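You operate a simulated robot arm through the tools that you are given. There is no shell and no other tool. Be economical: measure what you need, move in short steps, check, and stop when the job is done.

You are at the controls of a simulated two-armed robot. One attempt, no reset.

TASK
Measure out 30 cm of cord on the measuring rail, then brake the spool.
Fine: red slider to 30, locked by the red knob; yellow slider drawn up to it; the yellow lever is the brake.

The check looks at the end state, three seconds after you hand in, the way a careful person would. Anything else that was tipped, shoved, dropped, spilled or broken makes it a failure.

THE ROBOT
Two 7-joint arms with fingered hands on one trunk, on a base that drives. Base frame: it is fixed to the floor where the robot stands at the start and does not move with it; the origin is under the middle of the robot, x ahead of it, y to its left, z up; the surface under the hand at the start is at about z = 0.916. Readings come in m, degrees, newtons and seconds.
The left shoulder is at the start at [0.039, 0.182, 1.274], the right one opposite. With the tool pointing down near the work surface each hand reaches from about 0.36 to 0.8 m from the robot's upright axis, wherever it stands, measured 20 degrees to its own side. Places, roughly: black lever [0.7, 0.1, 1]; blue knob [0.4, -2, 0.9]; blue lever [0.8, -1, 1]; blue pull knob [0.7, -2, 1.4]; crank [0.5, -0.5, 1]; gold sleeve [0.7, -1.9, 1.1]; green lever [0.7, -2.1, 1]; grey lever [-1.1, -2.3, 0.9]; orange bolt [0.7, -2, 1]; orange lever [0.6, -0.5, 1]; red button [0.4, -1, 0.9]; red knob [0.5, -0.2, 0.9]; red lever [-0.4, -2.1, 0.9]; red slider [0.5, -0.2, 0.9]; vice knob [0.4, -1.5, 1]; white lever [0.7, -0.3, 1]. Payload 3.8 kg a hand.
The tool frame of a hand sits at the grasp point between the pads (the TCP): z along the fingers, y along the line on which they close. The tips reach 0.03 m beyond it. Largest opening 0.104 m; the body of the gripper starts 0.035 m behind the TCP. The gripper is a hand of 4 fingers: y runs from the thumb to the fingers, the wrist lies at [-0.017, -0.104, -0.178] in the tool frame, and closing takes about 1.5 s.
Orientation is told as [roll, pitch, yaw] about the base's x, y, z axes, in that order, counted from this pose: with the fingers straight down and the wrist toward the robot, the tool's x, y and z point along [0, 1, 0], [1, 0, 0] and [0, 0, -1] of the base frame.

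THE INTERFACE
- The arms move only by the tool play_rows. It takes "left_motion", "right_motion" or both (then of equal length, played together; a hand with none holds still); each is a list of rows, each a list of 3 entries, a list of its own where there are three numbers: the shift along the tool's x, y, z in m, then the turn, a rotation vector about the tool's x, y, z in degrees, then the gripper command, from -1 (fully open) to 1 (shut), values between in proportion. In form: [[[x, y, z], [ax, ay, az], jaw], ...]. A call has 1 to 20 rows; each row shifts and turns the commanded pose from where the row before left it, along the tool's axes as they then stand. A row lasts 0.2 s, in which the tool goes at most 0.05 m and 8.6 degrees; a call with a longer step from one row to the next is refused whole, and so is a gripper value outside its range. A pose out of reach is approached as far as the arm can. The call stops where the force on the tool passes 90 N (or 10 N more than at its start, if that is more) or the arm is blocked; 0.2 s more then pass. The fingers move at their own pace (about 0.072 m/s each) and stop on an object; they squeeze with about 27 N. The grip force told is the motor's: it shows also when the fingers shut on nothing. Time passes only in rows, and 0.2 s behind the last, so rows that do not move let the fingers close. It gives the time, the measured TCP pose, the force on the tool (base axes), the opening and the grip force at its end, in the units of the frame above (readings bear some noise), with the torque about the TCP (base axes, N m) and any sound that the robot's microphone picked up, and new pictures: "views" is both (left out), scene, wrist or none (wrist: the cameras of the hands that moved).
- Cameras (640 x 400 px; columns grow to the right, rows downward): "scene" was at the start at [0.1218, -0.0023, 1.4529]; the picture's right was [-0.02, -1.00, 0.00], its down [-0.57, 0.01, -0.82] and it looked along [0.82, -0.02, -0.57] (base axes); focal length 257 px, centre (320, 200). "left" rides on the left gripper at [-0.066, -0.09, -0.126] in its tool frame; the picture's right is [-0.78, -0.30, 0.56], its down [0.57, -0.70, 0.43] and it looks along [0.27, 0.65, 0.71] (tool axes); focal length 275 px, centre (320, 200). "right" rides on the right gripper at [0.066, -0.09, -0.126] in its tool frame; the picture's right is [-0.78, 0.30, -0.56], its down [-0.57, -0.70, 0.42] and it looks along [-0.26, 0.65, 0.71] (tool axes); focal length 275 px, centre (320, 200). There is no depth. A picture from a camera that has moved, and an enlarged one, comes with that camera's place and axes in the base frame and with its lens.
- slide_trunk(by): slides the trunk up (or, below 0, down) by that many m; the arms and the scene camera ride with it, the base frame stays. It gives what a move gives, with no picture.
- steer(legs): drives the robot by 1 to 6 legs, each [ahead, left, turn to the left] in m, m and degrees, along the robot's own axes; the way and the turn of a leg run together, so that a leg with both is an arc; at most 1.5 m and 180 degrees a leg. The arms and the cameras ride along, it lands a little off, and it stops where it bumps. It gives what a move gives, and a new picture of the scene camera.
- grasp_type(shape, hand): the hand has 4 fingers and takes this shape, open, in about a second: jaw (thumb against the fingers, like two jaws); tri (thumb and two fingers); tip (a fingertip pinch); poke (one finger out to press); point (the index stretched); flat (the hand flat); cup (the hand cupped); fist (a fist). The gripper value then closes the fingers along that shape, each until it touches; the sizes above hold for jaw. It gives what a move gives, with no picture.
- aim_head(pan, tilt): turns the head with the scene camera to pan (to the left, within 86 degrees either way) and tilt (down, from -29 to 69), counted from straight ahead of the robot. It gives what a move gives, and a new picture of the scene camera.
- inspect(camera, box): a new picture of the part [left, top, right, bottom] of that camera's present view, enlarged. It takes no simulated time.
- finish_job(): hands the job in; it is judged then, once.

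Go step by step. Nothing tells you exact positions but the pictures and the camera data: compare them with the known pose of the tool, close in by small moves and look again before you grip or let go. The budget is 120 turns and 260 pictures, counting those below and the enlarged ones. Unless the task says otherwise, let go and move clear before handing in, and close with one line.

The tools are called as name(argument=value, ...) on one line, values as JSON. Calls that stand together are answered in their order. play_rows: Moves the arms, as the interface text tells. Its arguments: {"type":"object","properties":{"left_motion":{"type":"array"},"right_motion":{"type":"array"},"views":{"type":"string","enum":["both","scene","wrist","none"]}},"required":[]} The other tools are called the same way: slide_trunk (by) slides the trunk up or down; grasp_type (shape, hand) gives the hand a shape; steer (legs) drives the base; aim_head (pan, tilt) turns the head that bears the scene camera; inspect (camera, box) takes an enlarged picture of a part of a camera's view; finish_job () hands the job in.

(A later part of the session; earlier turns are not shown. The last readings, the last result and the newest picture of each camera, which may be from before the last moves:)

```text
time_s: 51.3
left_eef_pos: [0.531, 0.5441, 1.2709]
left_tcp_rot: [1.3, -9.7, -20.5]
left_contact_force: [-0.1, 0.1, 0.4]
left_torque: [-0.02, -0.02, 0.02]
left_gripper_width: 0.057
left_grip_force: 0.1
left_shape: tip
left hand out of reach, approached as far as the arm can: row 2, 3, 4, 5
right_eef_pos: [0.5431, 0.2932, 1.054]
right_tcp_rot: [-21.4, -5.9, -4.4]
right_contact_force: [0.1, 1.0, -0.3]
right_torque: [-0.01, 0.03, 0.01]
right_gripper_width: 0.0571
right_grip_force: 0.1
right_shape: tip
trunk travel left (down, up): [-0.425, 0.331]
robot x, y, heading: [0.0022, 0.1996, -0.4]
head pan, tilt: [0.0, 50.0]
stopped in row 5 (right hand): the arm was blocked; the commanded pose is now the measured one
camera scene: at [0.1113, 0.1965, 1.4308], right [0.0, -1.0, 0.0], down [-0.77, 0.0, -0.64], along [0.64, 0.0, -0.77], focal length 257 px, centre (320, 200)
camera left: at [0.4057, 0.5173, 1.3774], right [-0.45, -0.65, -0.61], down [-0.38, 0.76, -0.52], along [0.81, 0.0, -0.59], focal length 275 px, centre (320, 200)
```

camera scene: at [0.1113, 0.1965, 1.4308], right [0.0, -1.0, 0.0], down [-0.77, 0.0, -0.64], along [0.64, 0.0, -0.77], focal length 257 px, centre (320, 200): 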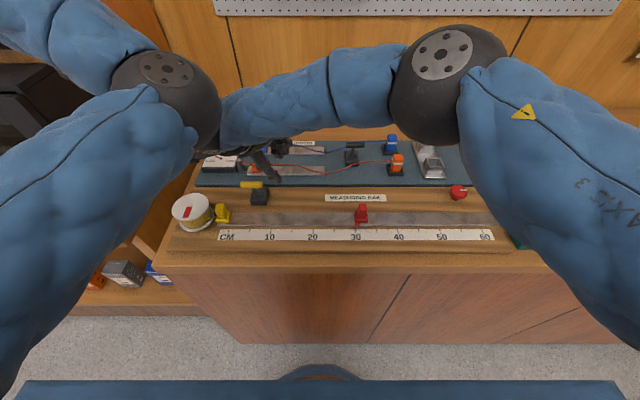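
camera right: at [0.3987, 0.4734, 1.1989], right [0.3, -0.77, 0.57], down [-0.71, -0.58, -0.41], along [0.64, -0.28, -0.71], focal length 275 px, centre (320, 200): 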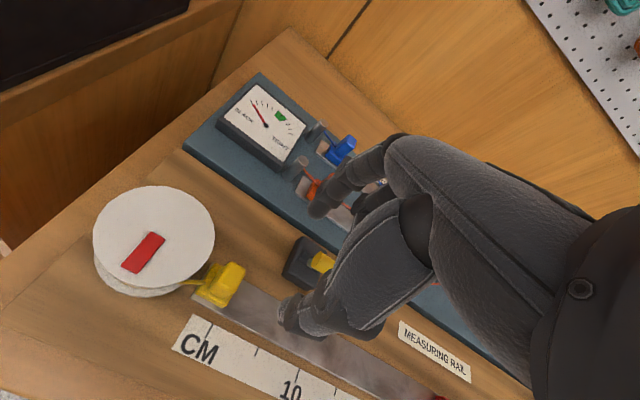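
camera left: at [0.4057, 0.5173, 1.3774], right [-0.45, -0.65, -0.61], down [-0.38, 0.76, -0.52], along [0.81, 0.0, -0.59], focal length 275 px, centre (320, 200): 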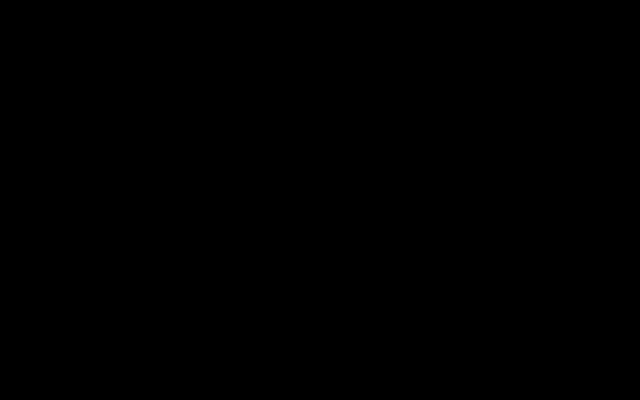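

The two arms touched and the right hand was pushed sideways, so I must separate them carefully. The left arm backs out first, up and to the left.

play_rows(left_motion=[[[0.02, 0, -0.02], [4, 0, -3], -0.1], [[0.02, 0, -0.02], [4, 0, -4], -0.1], [[0.02, 0, -0.02], [2, 0, -4], -0.1], [[0.02, 0, -0.02], [0, 0, -4], -0.1], [[0.01, 0, -0.02], [0, 0, -4], -0.1]], views="scene")

inspect(camera="scene", box=[150, 120, 310, 240])

inspect(camera="right", box=[0, 0, 640, 400])

```text
time_s: 52.5
left_eef_pos: [0.5467, 0.6324, 1.3692]
left_tcp_rot: [0.4, 0.2, -1.3]
left_contact_force: [0.3, 0.4, -1.2]
left_torque: [-0.01, 0.0, -0.02]
left_gripper_width: 0.057
left_grip_force: 0.1
left_shape: tip
right_eef_pos: [0.5439, 0.2923, 1.0545]
right_tcp_rot: [-21.5, -5.9, -4.4]
right_contact_force: [-0.4, -0.6, 0.3]
right_torque: [0.02, 0.03, 0.02]
right_gripper_width: 0.0571
right_grip_force: 0.0
right_shape: tip
trunk travel left (down, up): [-0.425, 0.331]
robot x, y, heading: [0.0018, 0.1988, -0.1]
head pan, tilt: [0.0, 50.0]
camera scene: at [0.1104, 0.1967, 1.4308], right [0.0, -1.0, 0.0], down [-0.77, 0.0, -0.64], along [0.64, 0.0, -0.77], focal length 257 px, centre (320, 200)
```

scene: 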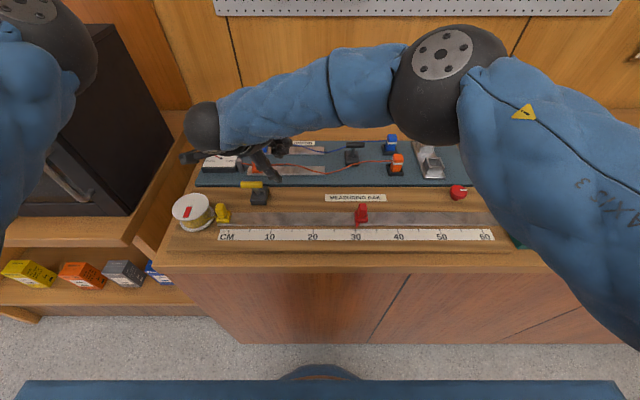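

```text
3.33 times, centred on (230, 180) of scene
camera zoom: at [0.1104, 0.1967, 1.4308], right [0.0, -1.0, 0.0], down [-0.77, 0.0, -0.64], along [0.64, 0.0, -0.77], focal length 858 px, centre (620, 267)
```

zoom: 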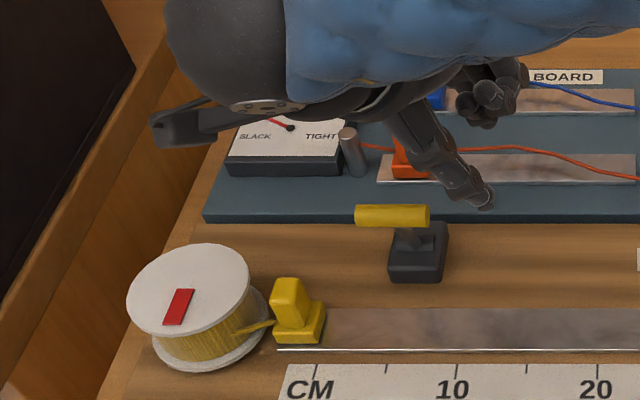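

```text
1.00 times, centred on (320, 200) of right (not enlarged: the box is as wide or as high as the picture)
camera zoom: at [0.4518, 0.4076, 1.1381], right [0.17, -0.53, 0.83], down [-0.73, -0.63, -0.26], along [0.66, -0.56, -0.5], focal length 275 px, centre (320, 200)
```

zoom: 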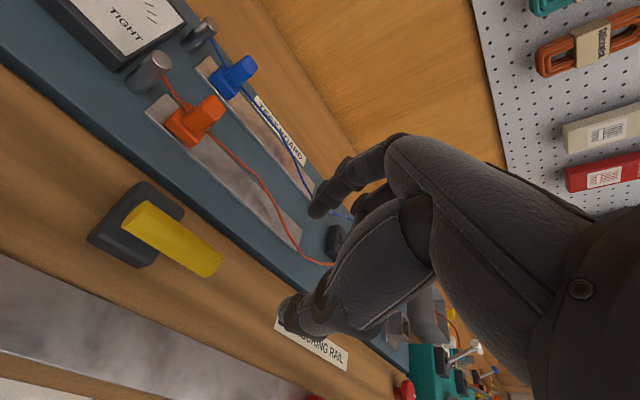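

Nothing on the bench was disturbed, and the arms are apart. Now I'll lift the right hand, level it and retract it to the right.

play_rows(right_motion=[[[-0.02, 0, -0.03], [0, 0, 0], -0.1], [[-0.03, 0, -0.03], [0, 4, 0], -0.1], [[-0.03, 0, -0.03], [0, 6, 0], -0.1], [[-0.04, 0, -0.02], [0, 6, 0], -0.1], [[-0.045, 0, -0.01], [0, 5, 0], -0.1], [[-0.045, 0, 0], [0, 0, 0], -0.1], [[-0.045, 0, 0], [0, 0, 0], -0.1], [[-0.045, 0, 0], [0, 0, 0], -0.1], [[-0.045, 0, 0], [0, 0, 0], -0.1], [[-0.045, 0, 0], [0, 0, 0], -0.1], [[0, 0, 0], [0, 0, 0], -0.1]], views="scene")

```text
time_s: 54.9
left_eef_pos: [0.5491, 0.6326, 1.3693]
left_tcp_rot: [0.3, 0.2, -1.4]
left_contact_force: [1.2, 0.4, -0.2]
left_torque: [-0.04, -0.01, 0.03]
left_gripper_width: 0.0569
left_grip_force: 0.0
left_shape: tip
right_eef_pos: [0.5009, -0.0529, 1.2076]
right_tcp_rot: [-0.6, -5.8, -4.1]
right_contact_force: [-0.2, -0.5, -0.1]
right_torque: [-0.03, 0.02, -0.01]
right_gripper_width: 0.0572
right_grip_force: 0.0
right_shape: tip
trunk travel left (down, up): [-0.425, 0.331]
robot x, y, heading: [-0.0007, 0.1928, 0.1]
head pan, tilt: [0.0, 50.0]
camera scene: at [0.1111, 0.1979, 1.4308], right [0.0, -1.0, 0.0], down [-0.77, 0.0, -0.64], along [0.64, 0.0, -0.77], focal length 257 px, centre (320, 200)
```

scene: 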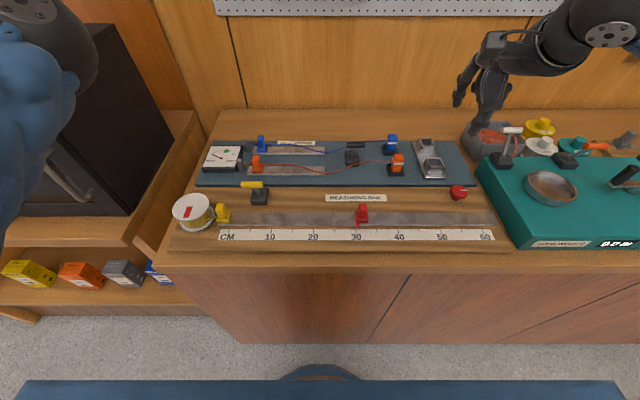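

The right arm is clear and the bench is intact. Now the left hand comes down over the yellow slider, then turns and leans.

play_rows(left_motion=[[[-0.03, -0.013, 0.034], [0, 0, 0], -0.1], [[-0.03, -0.013, 0.034], [0, 0, 0], -0.1], [[-0.03, -0.013, 0.034], [0, 0, 0], -0.1], [[-0.03, -0.013, 0.034], [0, 0, 0], -0.1], [[-0.03, -0.013, 0.034], [0, 0, 0], -0.1], [[-0.03, -0.013, 0.034], [0, 0, 0], -0.1], [[-0.03, -0.01, 0.03], [0, 0, 0], -0.1], [[0, 0, 0], [0, 0, 7], -0.1], [[0, 0, 0], [0, 0, 7], -0.1], [[0, 0, 0], [0, 0, 6], -0.1], [[0, 0, 0], [-8, 0, 0], -0.1], [[0, 0, 0], [-8, 0, 0], -0.1], [[0, 0, 0], [-8, 0, 0], -0.1], [[0, 0, 0], [0, 0, 0], -0.1]])

inspect(camera="scene", box=[150, 120, 310, 240])

```text
time_s: 57.9
left_eef_pos: [0.5327, 0.4716, 1.1131]
left_tcp_rot: [1.2, -24.4, -21.3]
left_contact_force: [-0.2, -0.2, 0.0]
left_torque: [0.01, -0.01, -0.02]
left_gripper_width: 0.0572
left_grip_force: 0.1
left_shape: tip
left hand out of reach, approached as far as the arm can: row 3, 4, 5, 6, 8, 9, 10
right_eef_pos: [0.5024, -0.0548, 1.2081]
right_tcp_rot: [-0.5, -5.9, -4.4]
right_contact_force: [-0.1, 0.3, 0.2]
right_torque: [0.05, -0.01, 0.02]
right_gripper_width: 0.0571
right_grip_force: 0.0
right_shape: tip
trunk travel left (down, up): [-0.425, 0.331]
robot x, y, heading: [-0.0013, 0.1982, -0.1]
head pan, tilt: [0.0, 50.0]
camera scene: at [0.1108, 0.1962, 1.4308], right [0.0, -1.0, 0.0], down [-0.77, 0.0, -0.64], along [0.64, 0.0, -0.77], focal length 257 px, centre (320, 200)
camera left: at [0.3847, 0.4544, 1.1896], right [-0.31, -0.7, -0.64], down [-0.23, 0.71, -0.67], along [0.92, -0.06, -0.38], focal length 275 px, centre (320, 200)
```

scene: 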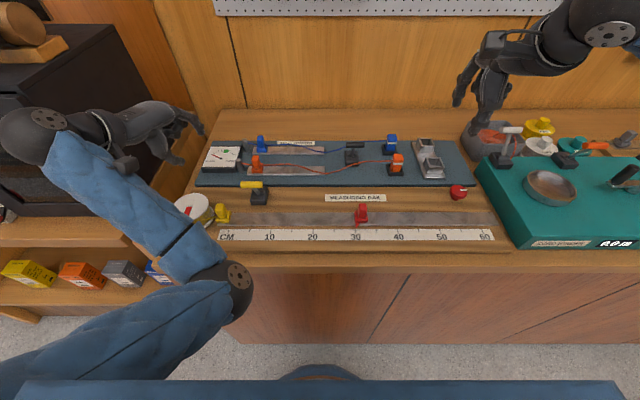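
left: 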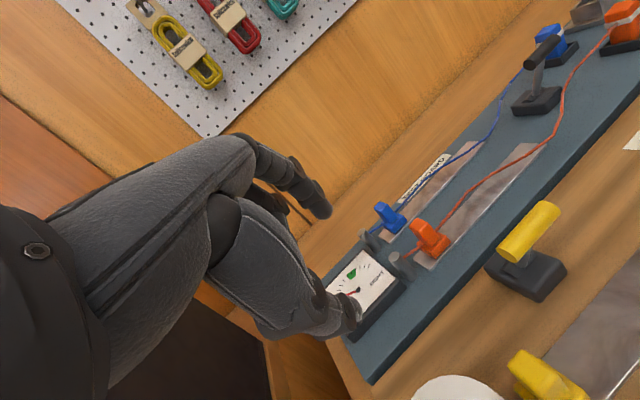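

```text
3.33 times, centred on (230, 180) of scene
camera zoom: at [0.1108, 0.1962, 1.4308], right [0.0, -1.0, 0.0], down [-0.77, 0.0, -0.64], along [0.64, 0.0, -0.77], focal length 858 px, centre (620, 267)
```

zoom: 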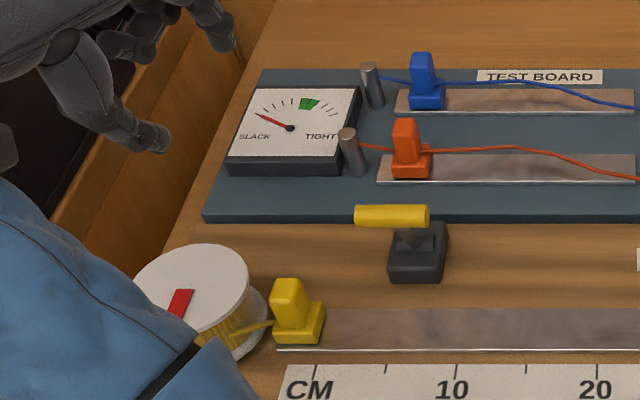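

The hand has the right lean but sits too far left and forward. I'll shift it back and to the right toward the slider.

play_rows(left_motion=[[[-0.028, -0.023, 0.006], [0, 0, 0], -0.1], [[-0.028, -0.023, 0.006], [0, 0, 0], -0.1], [[-0.028, -0.023, 0.006], [0, 0, 0], -0.1], [[0, 0, 0], [0, 0, 0], -0.1]])

inspect(camera="scene", box=[150, 120, 310, 240])

```text
time_s: 58.5
left_eef_pos: [0.5179, 0.4507, 1.1859]
left_tcp_rot: [7.4, -35.2, -23.2]
left_contact_force: [0.7, 0.1, 1.0]
left_torque: [0.0, 0.01, -0.02]
left_gripper_width: 0.0573
left_grip_force: 0.0
left_shape: tip
right_eef_pos: [0.5016, -0.0542, 1.2076]
right_tcp_rot: [-0.5, -5.9, -4.4]
right_contact_force: [0.6, -0.5, 0.2]
right_torque: [0.0, -0.03, 0.0]
right_gripper_width: 0.0571
right_grip_force: 0.1
right_shape: tip
trunk travel left (down, up): [-0.425, 0.331]
robot x, y, heading: [-0.0004, 0.1982, -0.1]
head pan, tilt: [0.0, 50.0]
stopped in row 2 (left hand): the arm was blocked; the commanded pose is now the measured one
camera scene: at [0.1107, 0.1965, 1.4308], right [0.0, -1.0, 0.0], down [-0.77, 0.0, -0.64], along [0.64, 0.0, -0.77], focal length 257 px, centre (320, 200)
camera left: at [0.3571, 0.4298, 1.2297], right [-0.15, -0.69, -0.7], down [-0.1, 0.72, -0.69], along [0.98, -0.04, -0.18], focal length 275 px, centre (320, 200)
```

scene: 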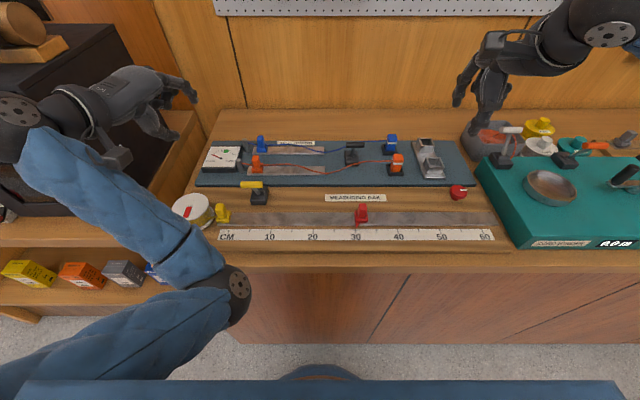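
left: 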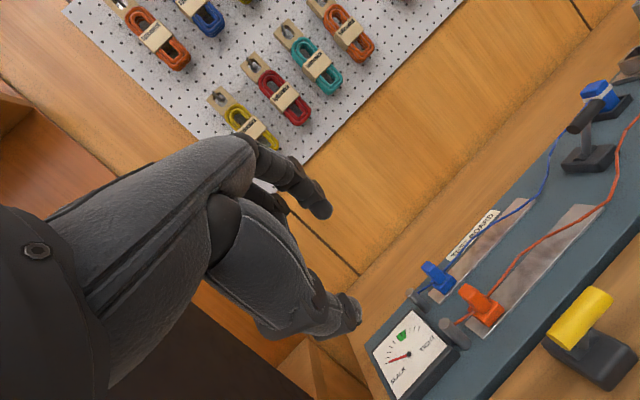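

```text
3.33 times, centred on (230, 180) of scene
camera zoom: at [0.1107, 0.1965, 1.4308], right [0.0, -1.0, 0.0], down [-0.77, 0.0, -0.64], along [0.64, 0.0, -0.77], focal length 858 px, centre (620, 267)
```

zoom: 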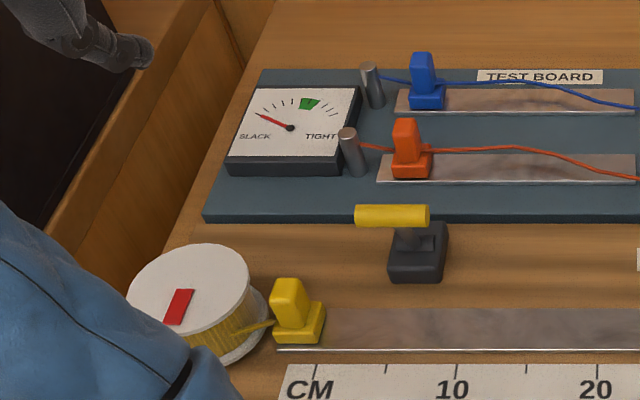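

The left arm is folded awkwardly, with its elbow inward, and blocks itself. I'll bring it back to its upright starting posture and approach afresh.

play_rows(left_motion=[[[0.01, 0.01, -0.02], [7, 0, 0], -0.1], [[0.01, 0.01, -0.02], [8, 0, 0], -0.1], [[0.01, 0.01, -0.02], [8, 0, 0], -0.1], [[0.01, 0, -0.02], [8, 0, 0], -0.1], [[0.02, 0, -0.02], [4, 0, -6], -0.1], [[0.02, 0, -0.02], [0, -4, -8], -0.1], [[0, 0, 0], [0, -3, -8], -0.1], [[0, 0, 0], [0, 0, 0], -0.1]], views="scene")

```text
refused: row 6 steps farther than a row can; nothing moved
```

play_rows(left_motion=[[[0.01, 0.01, -0.02], [7, 0, 0], -0.1], [[0.01, 0.01, -0.02], [8, 0, 0], -0.1], [[0.01, 0.01, -0.02], [8, 0, 0], -0.1], [[0.01, 0, -0.02], [8, 0, 0], -0.1], [[0.02, 0, -0.02], [4, 0, -6], -0.1], [[0.02, 0, -0.02], [0, -3, -7], -0.1], [[0, 0, 0], [0, -3, -7], -0.1], [[0, 0, 0], [0, 0, 0], -0.1]], views="scene")

```text
time_s: 60.2
left_eef_pos: [0.5296, 0.515, 1.3204]
left_tcp_rot: [-1.0, -1.6, 0.9]
left_contact_force: [-0.1, -0.4, 0.0]
left_torque: [-0.02, 0.01, 0.03]
left_gripper_width: 0.0571
left_grip_force: 0.0
left_shape: tip
right_eef_pos: [0.5014, -0.0535, 1.2083]
right_tcp_rot: [-0.6, -6.0, -4.5]
right_contact_force: [0.1, 0.1, -0.7]
right_torque: [0.01, 0.0, 0.01]
right_gripper_width: 0.0572
right_grip_force: 0.0
right_shape: tip
trunk travel left (down, up): [-0.425, 0.331]
robot x, y, heading: [-0.0013, 0.1974, -0.1]
head pan, tilt: [0.0, 50.0]
camera scene: at [0.1104, 0.197, 1.4308], right [0.0, -1.0, 0.0], down [-0.77, 0.0, -0.64], along [0.64, 0.0, -0.77], focal length 257 px, centre (320, 200)
```

scene: 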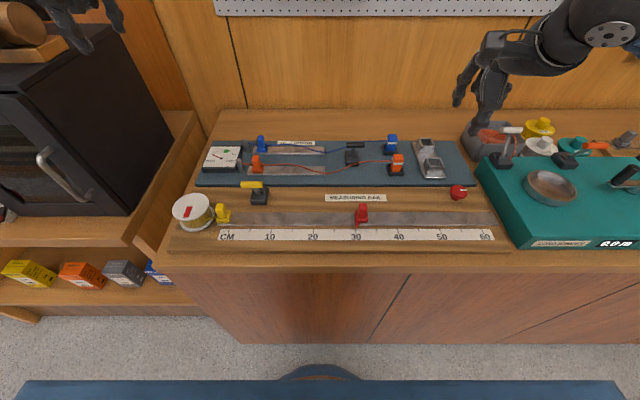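

The arm is back in its natural posture. I'll come down toward the slider in short steps.

play_rows(left_motion=[[[-0.01, -0.005, 0.035], [0, 0, 0], -0.1], [[-0.01, -0.005, 0.035], [0, 0, 0], -0.1], [[-0.015, -0.01, 0.035], [0, 0, 0], -0.1], [[-0.02, -0.01, 0.035], [0, 0, 0], -0.1], [[-0.02, -0.01, 0.035], [0, 0, 0], -0.1], [[-0.015, -0.01, 0.02], [0, 0, 0], -0.1], [[0, 0, 0], [0, 0, 0], -0.1]])

```text
time_s: 61.9
left_eef_pos: [0.4851, 0.4205, 1.1245]
left_tcp_rot: [-0.9, -1.7, 0.7]
left_contact_force: [-1.1, 0.4, 0.1]
left_torque: [-0.02, -0.02, 0.01]
left_gripper_width: 0.0569
left_grip_force: 0.0
left_shape: tip
right_eef_pos: [0.5013, -0.0535, 1.2075]
right_tcp_rot: [-0.5, -6.0, -4.4]
right_contact_force: [0.1, 0.2, 0.5]
right_torque: [-0.02, -0.02, -0.03]
right_gripper_width: 0.057
right_grip_force: 0.1
right_shape: tip
trunk travel left (down, up): [-0.425, 0.331]
robot x, y, heading: [-0.0012, 0.1941, -0.2]
head pan, tilt: [0.0, 50.0]
camera scene: at [0.1106, 0.1969, 1.4308], right [0.0, -1.0, 0.0], down [-0.77, 0.0, -0.64], along [0.64, 0.0, -0.77], focal length 257 px, centre (320, 200)
camera left: at [0.3938, 0.3548, 1.2494], right [-0.27, -0.79, -0.55], down [-0.7, 0.56, -0.45], along [0.66, 0.26, -0.7], focal length 275 px, centre (320, 200)
```

scene: 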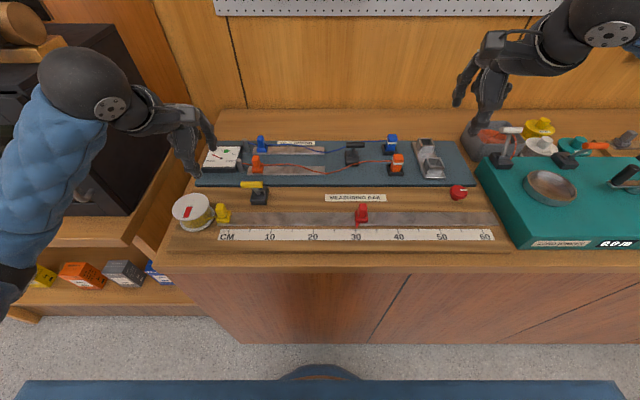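
left: 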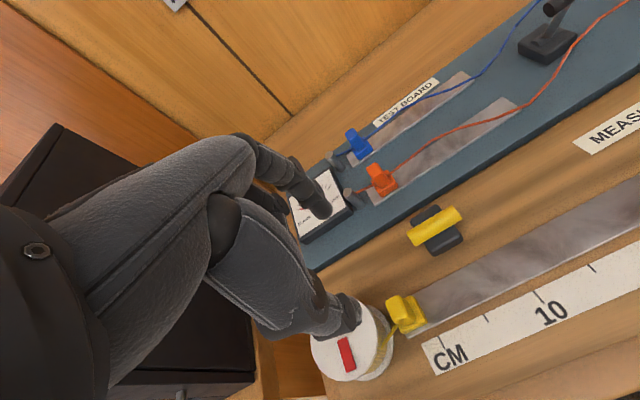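

The posture is good now. I'll apply the yaw and lean here.

play_rows(left_motion=[[[0, 0, 0], [-6, 0, 0], -0.1], [[0, 0, 0], [-6, 0, 0], -0.1], [[0, 0, 0], [-6, 0, 0], -0.1], [[0, 0, 0], [-6, 0, 0], -0.1], [[0, 0, 0], [0, 0, 5], -0.1], [[0, 0, 0], [0, 0, 5], -0.1], [[0, 0, 0], [0, 0, 5], -0.1], [[0, 0, 0], [0, 0, 0], -0.1]])

```text
time_s: 63.6
left_eef_pos: [0.4863, 0.4213, 1.1241]
left_tcp_rot: [6.3, -25.0, -15.5]
left_contact_force: [0.2, -0.7, 0.1]
left_torque: [0.0, 0.01, -0.01]
left_gripper_width: 0.0567
left_grip_force: 0.0
left_shape: tip
right_eef_pos: [0.5011, -0.0528, 1.2079]
right_tcp_rot: [-0.5, -6.1, -4.4]
right_contact_force: [0.3, 0.7, -0.5]
right_torque: [0.0, -0.01, -0.04]
right_gripper_width: 0.0574
right_grip_force: 0.0
right_shape: tip
trunk travel left (down, up): [-0.425, 0.331]
robot x, y, heading: [0.0009, 0.1952, -0.1]
head pan, tilt: [0.0, 50.0]
camera scene: at [0.1105, 0.1966, 1.4308], right [0.0, -1.0, 0.0], down [-0.77, 0.0, -0.64], along [0.64, 0.0, -0.77], focal length 257 px, centre (320, 200)
camera left: at [0.3396, 0.3794, 1.1935], right [-0.19, -0.69, -0.7], down [-0.3, 0.72, -0.62], along [0.93, 0.09, -0.34], focal length 275 px, centre (320, 200)
```

scene: 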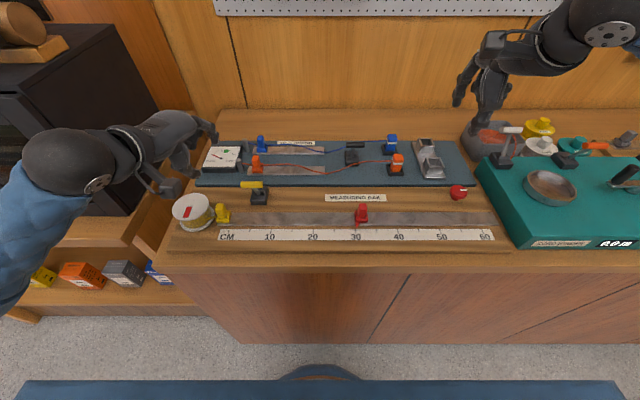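
left: 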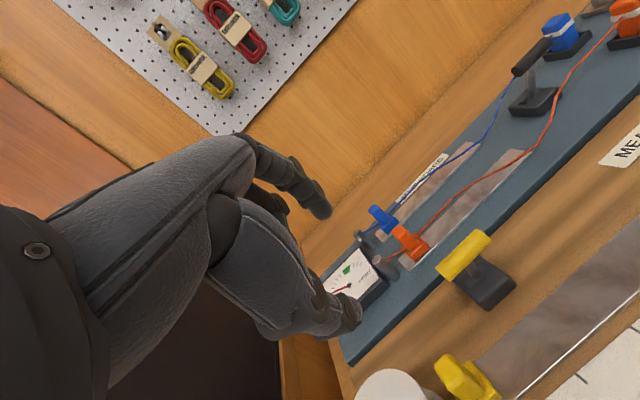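

The hand leans as wanted. I'll lower it to just above the slider, with the TCP at about [0.467, 0.42, 1.03].

play_rows(left_motion=[[[-0.0045, -0.018, 0.025], [0, 0, 0], -0.1], [[-0.0045, -0.019, 0.025], [0, 0, 0], -0.1], [[-0.0046, -0.019, 0.026], [0, 0, 0], -0.1], [[0, 0, 0], [0, 0, 0], -0.1]])

inspect(camera="scene", box=[150, 130, 310, 240])

```text
time_s: 64.7
left_eef_pos: [0.4666, 0.4215, 1.0304]
left_tcp_rot: [6.1, -25.0, -15.5]
left_contact_force: [0.5, -0.2, 0.0]
left_torque: [0.02, -0.02, -0.01]
left_gripper_width: 0.0571
left_grip_force: 0.0
left_shape: tip
right_eef_pos: [0.5016, -0.0536, 1.207]
right_tcp_rot: [-0.6, -5.9, -4.4]
right_contact_force: [0.5, 0.1, 0.8]
right_torque: [0.01, -0.01, -0.01]
right_gripper_width: 0.0574
right_grip_force: 0.1
right_shape: tip
trunk travel left (down, up): [-0.425, 0.331]
robot x, y, heading: [-0.0009, 0.1979, 0.1]
head pan, tilt: [0.0, 50.0]
camera scene: at [0.1108, 0.1967, 1.4308], right [0.0, -1.0, 0.0], down [-0.77, 0.0, -0.64], along [0.64, 0.0, -0.77], focal length 257 px, centre (320, 200)
camera left: at [0.3204, 0.3786, 1.099], right [-0.19, -0.69, -0.7], down [-0.3, 0.72, -0.62], along [0.93, 0.09, -0.34], focal length 275 px, centre (320, 200)
```

scene: 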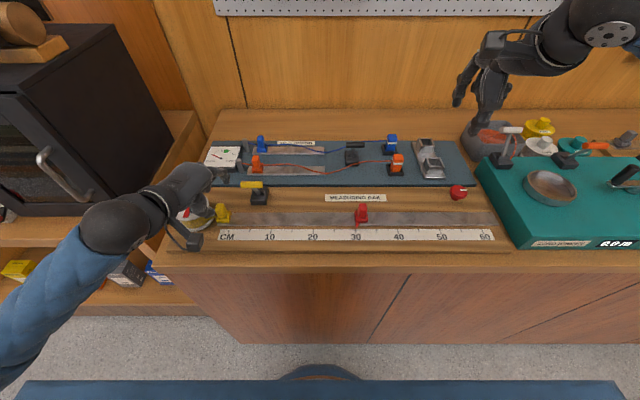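
left: 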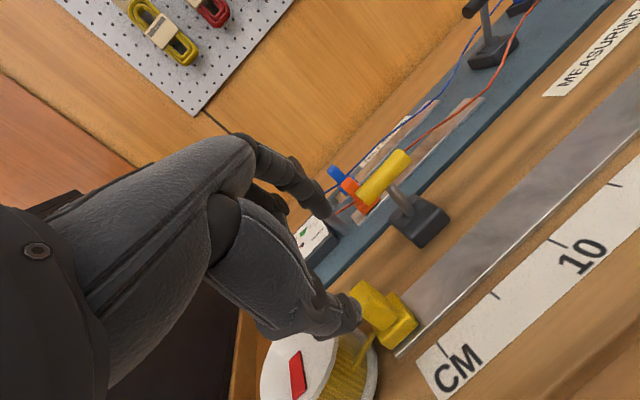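

```text
3.64 times, centred on (230, 185) of scene
camera zoom: at [0.1108, 0.1967, 1.4308], right [0.0, -1.0, 0.0], down [-0.77, 0.0, -0.64], along [0.64, 0.0, -0.77], focal length 936 px, centre (647, 254)
```

zoom: 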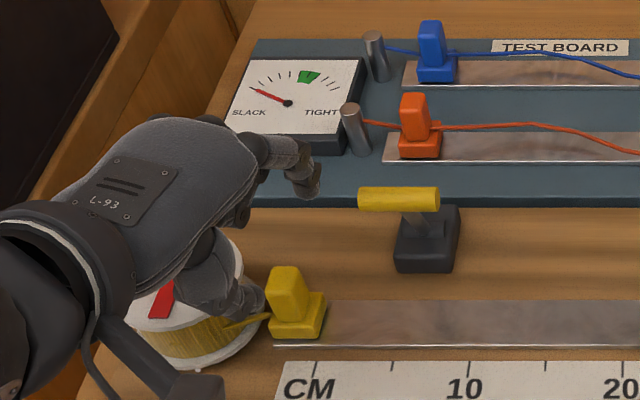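

The spool lies right under the left thumb's base, so this grip won't fit. The right hand with the same lean should, since its thumb base and spare fingers lie on the open side. I'll lift the left hand away first.

play_rows(left_motion=[[[0.004, 0.017, -0.036], [0, 0, 0], -0.1], [[0.004, 0.017, -0.036], [0, 0, 0], -0.1], [[0.004, 0.017, -0.036], [0, 0, 0], -0.1], [[0.01, 0, -0.03], [6, 0, 0], -0.1], [[0.01, 0, -0.03], [6, 0, 0], -0.1], [[0.02, 0, -0.03], [6, 0, 0], -0.1], [[0.03, -0.01, -0.02], [6, 0, 0], -0.1], [[0.03, -0.01, -0.01], [0, 0, -7], -0.1], [[0.01, -0.01, 0], [0, 0, -8], -0.1], [[0, 0, 0], [0, 0, 0], -0.1]], views="scene")

```text
time_s: 66.8
left_eef_pos: [0.4279, 0.5307, 1.2724]
left_tcp_rot: [5.0, -2.4, 1.9]
left_contact_force: [-0.1, -0.2, 1.5]
left_torque: [-0.01, 0.01, 0.04]
left_gripper_width: 0.0568
left_grip_force: 0.1
left_shape: tip
right_eef_pos: [0.5015, -0.0537, 1.208]
right_tcp_rot: [-0.5, -5.8, -4.5]
right_contact_force: [0.8, -0.1, 0.3]
right_torque: [0.0, -0.01, 0.02]
right_gripper_width: 0.0571
right_grip_force: 0.1
right_shape: tip
trunk travel left (down, up): [-0.425, 0.331]
robot x, y, heading: [-0.0032, 0.1968, -0.0]
head pan, tilt: [0.0, 50.0]
camera scene: at [0.111, 0.1967, 1.4308], right [0.0, -1.0, 0.0], down [-0.77, 0.0, -0.64], along [0.64, 0.0, -0.77], focal length 257 px, centre (320, 200)
```

scene: 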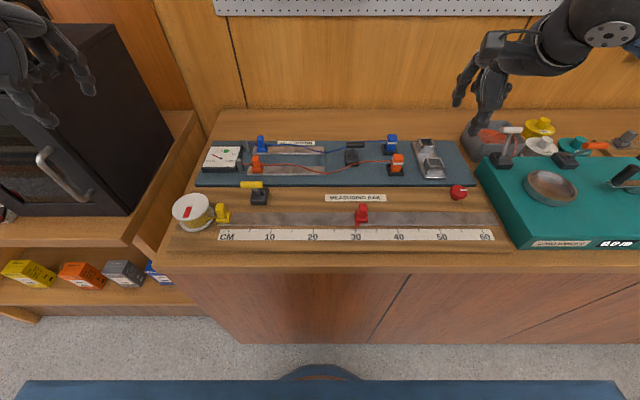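

The oven to the left is near y≥0.7 with its top at about z 1.2, and the left hand stays above and in front of it. I'll drive 0.15 m further left.

steer(legs=[[0, 0.15, 0]])

```text
time_s: 68.2
left_eef_pos: [0.426, 0.6818, 1.2728]
left_tcp_rot: [5.0, -2.4, 2.1]
left_contact_force: [0.3, 0.5, 0.3]
left_torque: [-0.08, -0.01, -0.04]
left_gripper_width: 0.0572
left_grip_force: 0.1
left_shape: tip
right_eef_pos: [0.5015, 0.0963, 1.2097]
right_tcp_rot: [-0.6, -6.0, -4.3]
right_contact_force: [-0.6, 0.9, -0.4]
right_torque: [-0.03, 0.0, -0.03]
right_gripper_width: 0.0574
right_grip_force: 0.1
right_shape: tip
trunk travel left (down, up): [-0.425, 0.331]
robot x, y, heading: [-0.006, 0.3486, -0.1]
head pan, tilt: [0.0, 50.0]
camera scene: at [0.1105, 0.3469, 1.4308], right [0.0, -1.0, 0.0], down [-0.77, 0.0, -0.64], along [0.64, 0.0, -0.77], focal length 257 px, centre (320, 200)
```

scene: 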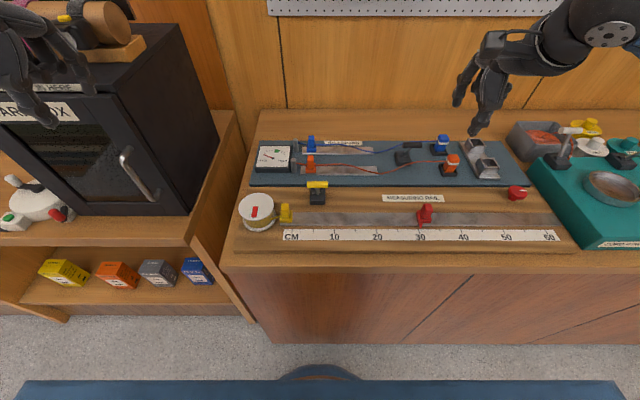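

Next the right hand comes over the yellow slider and leans back.

play_rows(right_motion=[[[0.045, -0.006, 0], [0, 0, -4], -0.1], [[0.045, -0.006, 0], [0, 0, 0], -0.1], [[0.045, -0.006, 0], [0, 0, 0], -0.1], [[0.045, -0.006, 0], [0, 0, 0], -0.1], [[0.045, -0.006, 0], [0, 0, 0], -0.1], [[0.045, -0.006, 0], [0, 0, 0], -0.1], [[0.045, 0, 0], [0, 0, 0], -0.1], [[0, 0, 0.03], [-6, 0, 0], -0.1], [[0, 0, 0.03], [-6, 0, 0], -0.1], [[0, -0.01, 0.03], [-7, 0, 0], -0.1], [[0, 0, 0], [0, 0, 0], -0.1]])

```text
time_s: 70.6
left_eef_pos: [0.4258, 0.6799, 1.2732]
left_tcp_rot: [5.1, -2.4, 2.1]
left_contact_force: [-0.7, -0.4, 0.3]
left_torque: [0.0, 0.01, 0.04]
left_gripper_width: 0.057
left_grip_force: 0.1
left_shape: tip
right_eef_pos: [0.4782, 0.4081, 1.107]
right_tcp_rot: [-1.0, -25.0, 0.1]
right_contact_force: [0.8, 0.4, 0.3]
right_torque: [-0.02, -0.01, -0.01]
right_gripper_width: 0.0573
right_grip_force: 0.0
right_shape: tip
trunk travel left (down, up): [-0.425, 0.331]
robot x, y, heading: [-0.0006, 0.343, 0.2]
head pan, tilt: [0.0, 50.0]
camera scene: at [0.1104, 0.3452, 1.4309], right [0.0, -1.0, 0.0], down [-0.77, 0.0, -0.64], along [0.64, 0.0, -0.77], focal length 257 px, centre (320, 200)
camera right: at [0.3437, 0.4775, 1.1831], right [0.03, -0.77, 0.64], down [-0.46, -0.58, -0.67], along [0.89, -0.28, -0.37], focal length 275 px, centre (320, 200)
```

scene: 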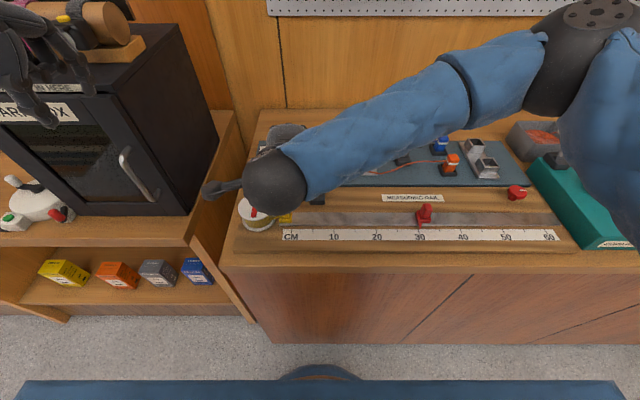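
right: 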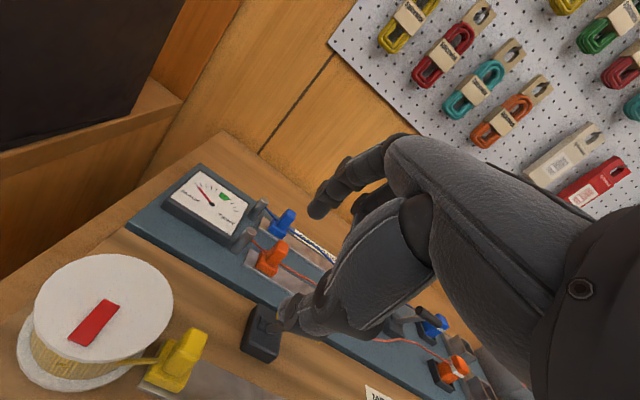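

I'll yaw slightly so the spare fingers swing away from the lever, narrow the grip and come lower while staying on the near side of the crossbar.

play_rows(right_motion=[[[0.003, -0.01, 0.0], [0, 0, 6], 0.2], [[0.003, -0.015, 0.008], [0, 0, 6], 0.3], [[0.003, -0.015, 0.015], [0, 0, 0], 0.3], [[0.003, -0.01, 0.017], [0, 0, 0], 0.3], [[0, 0, 0], [0, 0, 0], 0.3]])

inspect(camera="right", box=[120, 200, 440, 400])

```text
time_s: 71.8
left_eef_pos: [0.4266, 0.6788, 1.2722]
left_tcp_rot: [5.1, -2.4, 2.1]
left_contact_force: [0.2, 0.3, 0.3]
left_torque: [0.01, 0.02, -0.04]
left_gripper_width: 0.0574
left_grip_force: 0.0
left_shape: tip
right_eef_pos: [0.4537, 0.4262, 1.0513]
right_tcp_rot: [4.7, -24.5, -13.3]
right_contact_force: [0.1, -0.8, 0.2]
right_torque: [0.0, -0.01, 0.01]
right_gripper_width: 0.0368
right_grip_force: 0.1
right_shape: tip
trunk travel left (down, up): [-0.425, 0.331]
robot x, y, heading: [-0.0017, 0.3476, 0.2]
head pan, tilt: [0.0, 50.0]
camera scene: at [0.1104, 0.3449, 1.4308], right [0.0, -1.0, 0.0], down [-0.77, 0.0, -0.64], along [0.64, 0.0, -0.77], focal length 257 px, centre (320, 200)
camera right: at [0.3336, 0.5123, 1.1344], right [-0.12, -0.81, 0.57], down [-0.55, -0.42, -0.72], along [0.82, -0.41, -0.4], focal length 275 px, centre (320, 200)
```

scene: 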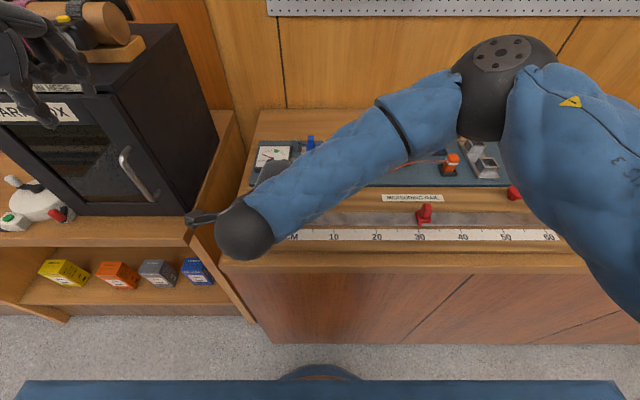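
right: 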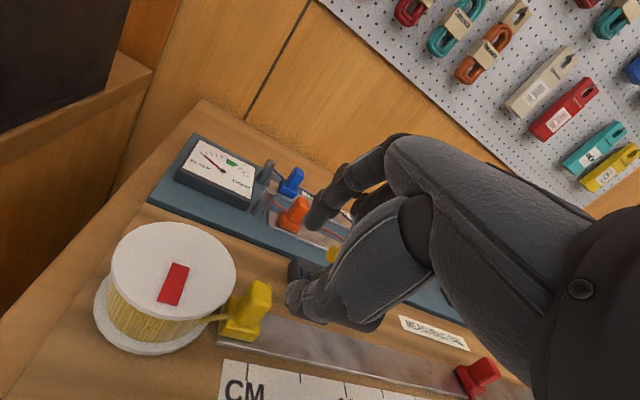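

```text
2.00 times, centred on (280, 300) of right
camera zoom: at [0.3336, 0.5123, 1.1344], right [-0.12, -0.81, 0.57], down [-0.55, -0.42, -0.72], along [0.82, -0.41, -0.4], focal length 551 px, centre (400, 0)
```

zoom: 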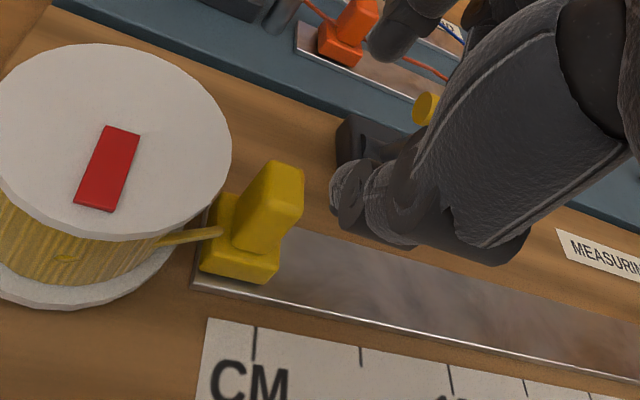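

The handle top is at about [0.481, 0.428], so the hand is placed well. I'll lower to just above the handle, then shift forward over it and look.

play_rows(right_motion=[[[-0.0024, -0.0075, 0.018], [0, 0, 0], 0.3], [[-0.0023, -0.0074, 0.018], [0, 0, 0], 0.3], [[0.0027, 0.0124, 0.0059], [0, 0, 0], 0.3], [[0, 0, 0], [0, 0, 0], 0.3]], views="none")

inspect(camera="right", box=[180, 160, 420, 360])

inspect(camera="scene", box=[200, 130, 360, 250])

```text
time_s: 72.8
left_eef_pos: [0.4262, 0.6797, 1.2727]
left_tcp_rot: [5.1, -2.4, 2.1]
left_contact_force: [-0.7, -1.3, -0.4]
left_torque: [-0.02, 0.0, 0.03]
left_gripper_width: 0.057
left_grip_force: 0.1
left_shape: tip
right_eef_pos: [0.4701, 0.4261, 1.0133]
right_tcp_rot: [4.6, -24.5, -13.2]
right_contact_force: [-0.5, -0.2, -0.9]
right_torque: [0.03, 0.04, -0.03]
right_gripper_width: 0.0364
right_grip_force: 0.0
right_shape: tip
trunk travel left (down, up): [-0.425, 0.331]
robot x, y, heading: [0.0006, 0.3445, 0.2]
head pan, tilt: [0.0, 50.0]
```

```text
2.00 times, centred on (300, 260) of right
camera zoom: at [0.3494, 0.5113, 1.0954], right [-0.12, -0.81, 0.57], down [-0.55, -0.42, -0.72], along [0.82, -0.4, -0.4], focal length 551 px, centre (360, 80)
```

zoom: 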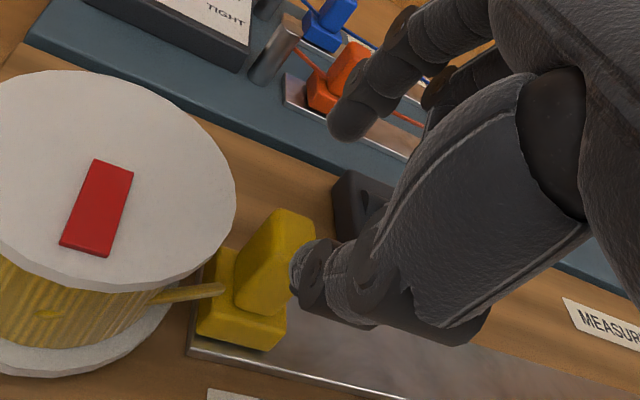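

```text
3.33 times, centred on (280, 190) of scene
camera zoom: at [0.1103, 0.3453, 1.4308], right [0.0, -1.0, 0.0], down [-0.77, 0.0, -0.64], along [0.64, 0.0, -0.77], focal length 858 px, centre (453, 233)
```

zoom: 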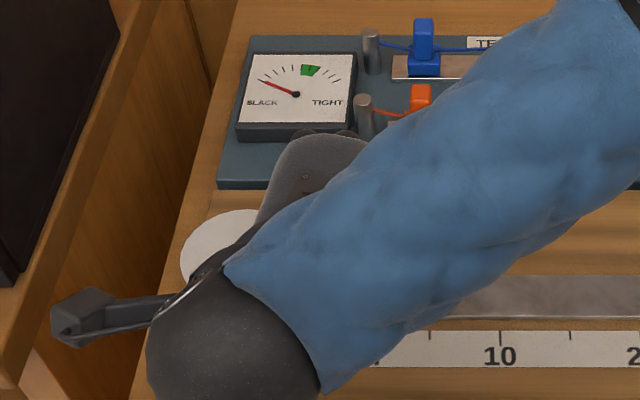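

The projection says a straight 3.3 cm descent puts the pinch on the handle. I'll descend.

play_rows(right_motion=[[[-0.0012, -0.0066, 0.015], [0, 0, 0], 0.3], [[-0.0013, -0.0071, 0.015], [0, 0, 0], 0.3], [[0, 0, 0], [0, 0, 0], 0.3]], views="none")

inspect(camera="right", box=[180, 160, 420, 360])

```text
time_s: 73.6
left_eef_pos: [0.4259, 0.6806, 1.2718]
left_tcp_rot: [5.1, -2.5, 2.1]
left_contact_force: [-0.4, -0.6, 0.1]
left_torque: [0.01, 0.0, 0.0]
left_gripper_width: 0.0574
left_grip_force: 0.2
left_shape: tip
right_eef_pos: [0.4698, 0.4247, 0.9803]
right_tcp_rot: [4.6, -24.4, -13.1]
right_contact_force: [0.3, 0.2, -0.6]
right_torque: [0.01, 0.0, 0.0]
right_gripper_width: 0.0367
right_grip_force: 0.0
right_shape: tip
trunk travel left (down, up): [-0.425, 0.331]
robot x, y, heading: [0.0008, 0.3448, 0.0]
head pan, tilt: [0.0, 50.0]
```

```text
2.00 times, centred on (300, 260) of right
camera zoom: at [0.3494, 0.5107, 1.0629], right [-0.12, -0.81, 0.57], down [-0.55, -0.42, -0.72], along [0.82, -0.4, -0.4], focal length 551 px, centre (360, 80)
```

zoom: 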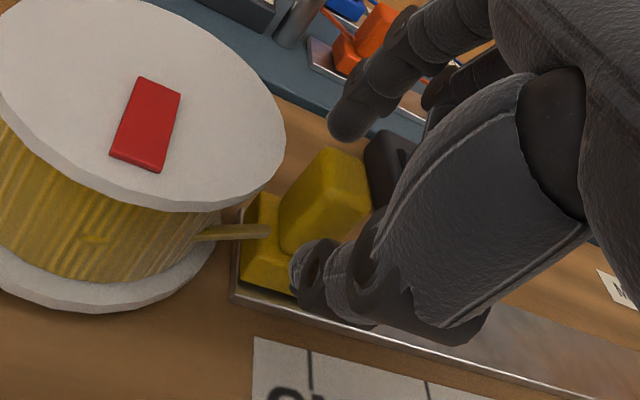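

The handle is between thumb and index with no contact so far. I'll close.

play_rows(right_motion=[[[0, 0, 0], [0, 0, 0], 0.5], [[0, 0, 0], [0, 0, 0], 0.7], [[0, 0, 0], [0, 0, 0], 0.9], [[0, 0, 0], [0, 0, 0], 0.9]], views="none")

inspect(camera="right", box=[180, 160, 420, 360])

```text
time_s: 74.6
left_eef_pos: [0.4273, 0.68, 1.2716]
left_tcp_rot: [5.0, -2.4, 2.1]
left_contact_force: [0.9, 0.5, 0.6]
left_torque: [0.03, -0.04, -0.02]
left_gripper_width: 0.057
left_grip_force: 0.1
left_shape: tip
right_eef_pos: [0.4688, 0.4249, 0.9791]
right_tcp_rot: [4.5, -24.5, -13.1]
right_contact_force: [0.3, 0.6, -3.9]
right_torque: [0.09, 0.25, -0.13]
right_gripper_width: 0.0211
right_grip_force: 27.2
right_shape: tip
trunk travel left (down, up): [-0.425, 0.331]
robot x, y, heading: [-0.0011, 0.3436, 0.2]
head pan, tilt: [0.0, 50.0]
```

```text
2.00 times, centred on (300, 260) of right
camera zoom: at [0.3495, 0.5109, 1.0627], right [-0.12, -0.81, 0.57], down [-0.55, -0.42, -0.72], along [0.82, -0.4, -0.4], focal length 551 px, centre (360, 80)
```

zoom: 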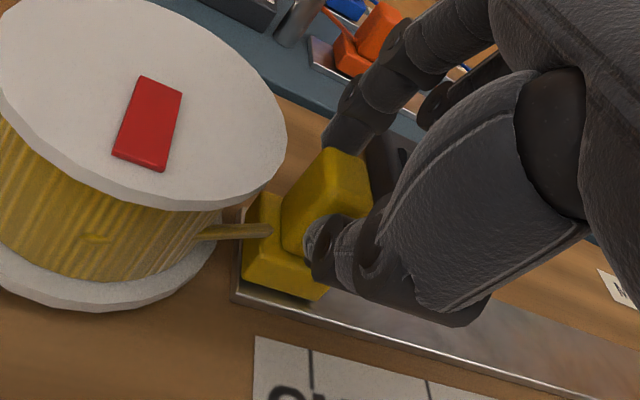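

The handle is gripped. I'll drag 2 cm toward the red slider and check.

play_rows(right_motion=[[[-0.0098, 0.0021, 0.0001], [0, 0, 0], 0.9], [[-0.0098, 0.0021, 0.0001], [0, 0, 0], 0.9], [[0, 0, 0], [0, 0, 0], 0.9]], views="none")

inspect(camera="right", box=[180, 160, 420, 360])

```text
time_s: 75.4
left_eef_pos: [0.4269, 0.6846, 1.2713]
left_tcp_rot: [4.8, -2.3, 2.2]
left_contact_force: [-0.6, 0.6, -0.6]
left_torque: [-0.03, -0.01, 0.01]
left_gripper_width: 0.0573
left_grip_force: 0.0
left_shape: tip
right_eef_pos: [0.4677, 0.4137, 0.9793]
right_tcp_rot: [4.9, -24.4, -12.6]
right_contact_force: [3.6, 35.5, -1.3]
right_torque: [0.58, 0.35, 0.4]
right_gripper_width: 0.0213
right_grip_force: 27.0
right_shape: tip
trunk travel left (down, up): [-0.425, 0.331]
robot x, y, heading: [-0.0023, 0.3475, 0.1]
head pan, tilt: [0.0, 50.0]
```

```text
2.00 times, centred on (300, 260) of right
camera zoom: at [0.3476, 0.4977, 1.0634], right [-0.11, -0.82, 0.57], down [-0.55, -0.42, -0.72], along [0.83, -0.39, -0.4], focal length 551 px, centre (360, 80)
```

zoom: 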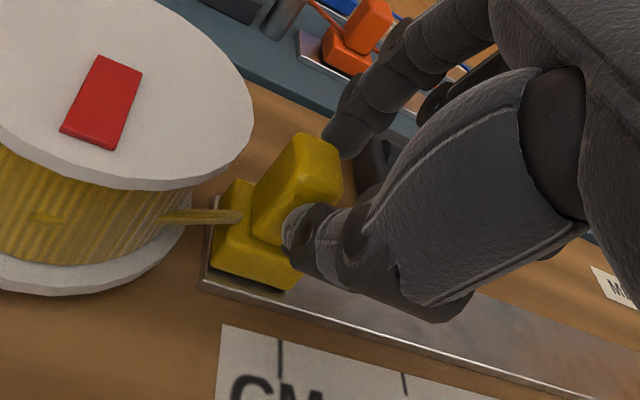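

The slider did not move: 35 N built up and my fingers slid on the handle. I'll relieve the load and look at the lever to see whether it or a braked spool is responsible.

play_rows(right_motion=[[[0.0098, -0.0021, 0], [0, 0, 0], 0.9], [[0, 0, 0], [0, 0, 0], 0.3], [[0, 0, 0], [0, 0, 0], 0.3], [[0.001, 0.007, -0.016], [0, 0, 0], 0.3], [[0.001, 0.007, -0.016], [0, 0, 0], 0.3], [[-0.003, -0.0124, -0.006], [0, 0, 0], 0.3], [[0.001, 0.01, -0.03], [0, 0, 0], 0.3], [[0.001, 0.01, -0.03], [0, 0, 0], 0.3], [[0.001, 0.01, -0.03], [0, 0, 0], 0.3], [[0, 0, 0], [0, 0, 0], 0.3]], views="wrist")

inspect(camera="right", box=[160, 200, 400, 350])

```text
time_s: 77.6
left_eef_pos: [0.428, 0.6802, 1.2722]
left_tcp_rot: [5.1, -2.3, 2.2]
left_contact_force: [0.0, 0.1, -0.7]
left_torque: [-0.01, -0.02, 0.02]
left_gripper_width: 0.0569
left_grip_force: 0.1
left_shape: tip
right_eef_pos: [0.4433, 0.414, 1.1109]
right_tcp_rot: [4.5, -24.5, -13.0]
right_contact_force: [-0.3, 0.6, 0.3]
right_torque: [-0.05, 0.0, 0.02]
right_gripper_width: 0.0363
right_grip_force: 0.2
right_shape: tip
trunk travel left (down, up): [-0.425, 0.331]
robot x, y, heading: [-0.0013, 0.3487, 0.2]
head pan, tilt: [0.0, 50.0]
camera right: at [0.3231, 0.4988, 1.1929], right [-0.12, -0.81, 0.57], down [-0.55, -0.42, -0.72], along [0.82, -0.41, -0.4], focal length 275 px, centre (320, 200)
```

right: 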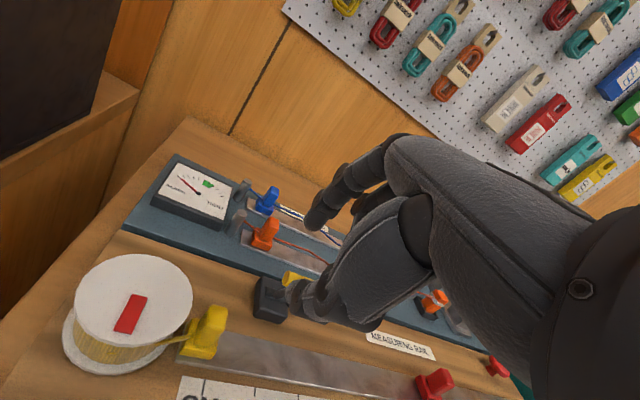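

```text
2.67 times, centred on (280, 275) of right
camera zoom: at [0.3231, 0.4988, 1.1929], right [-0.12, -0.81, 0.57], down [-0.55, -0.42, -0.72], along [0.82, -0.41, -0.4], focal length 734 px, centre (427, 0)
```

zoom: 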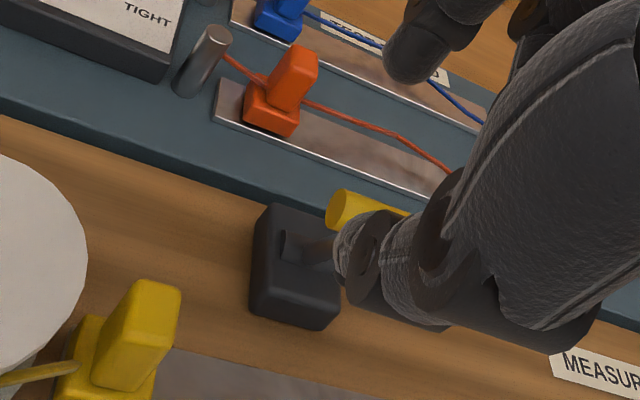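

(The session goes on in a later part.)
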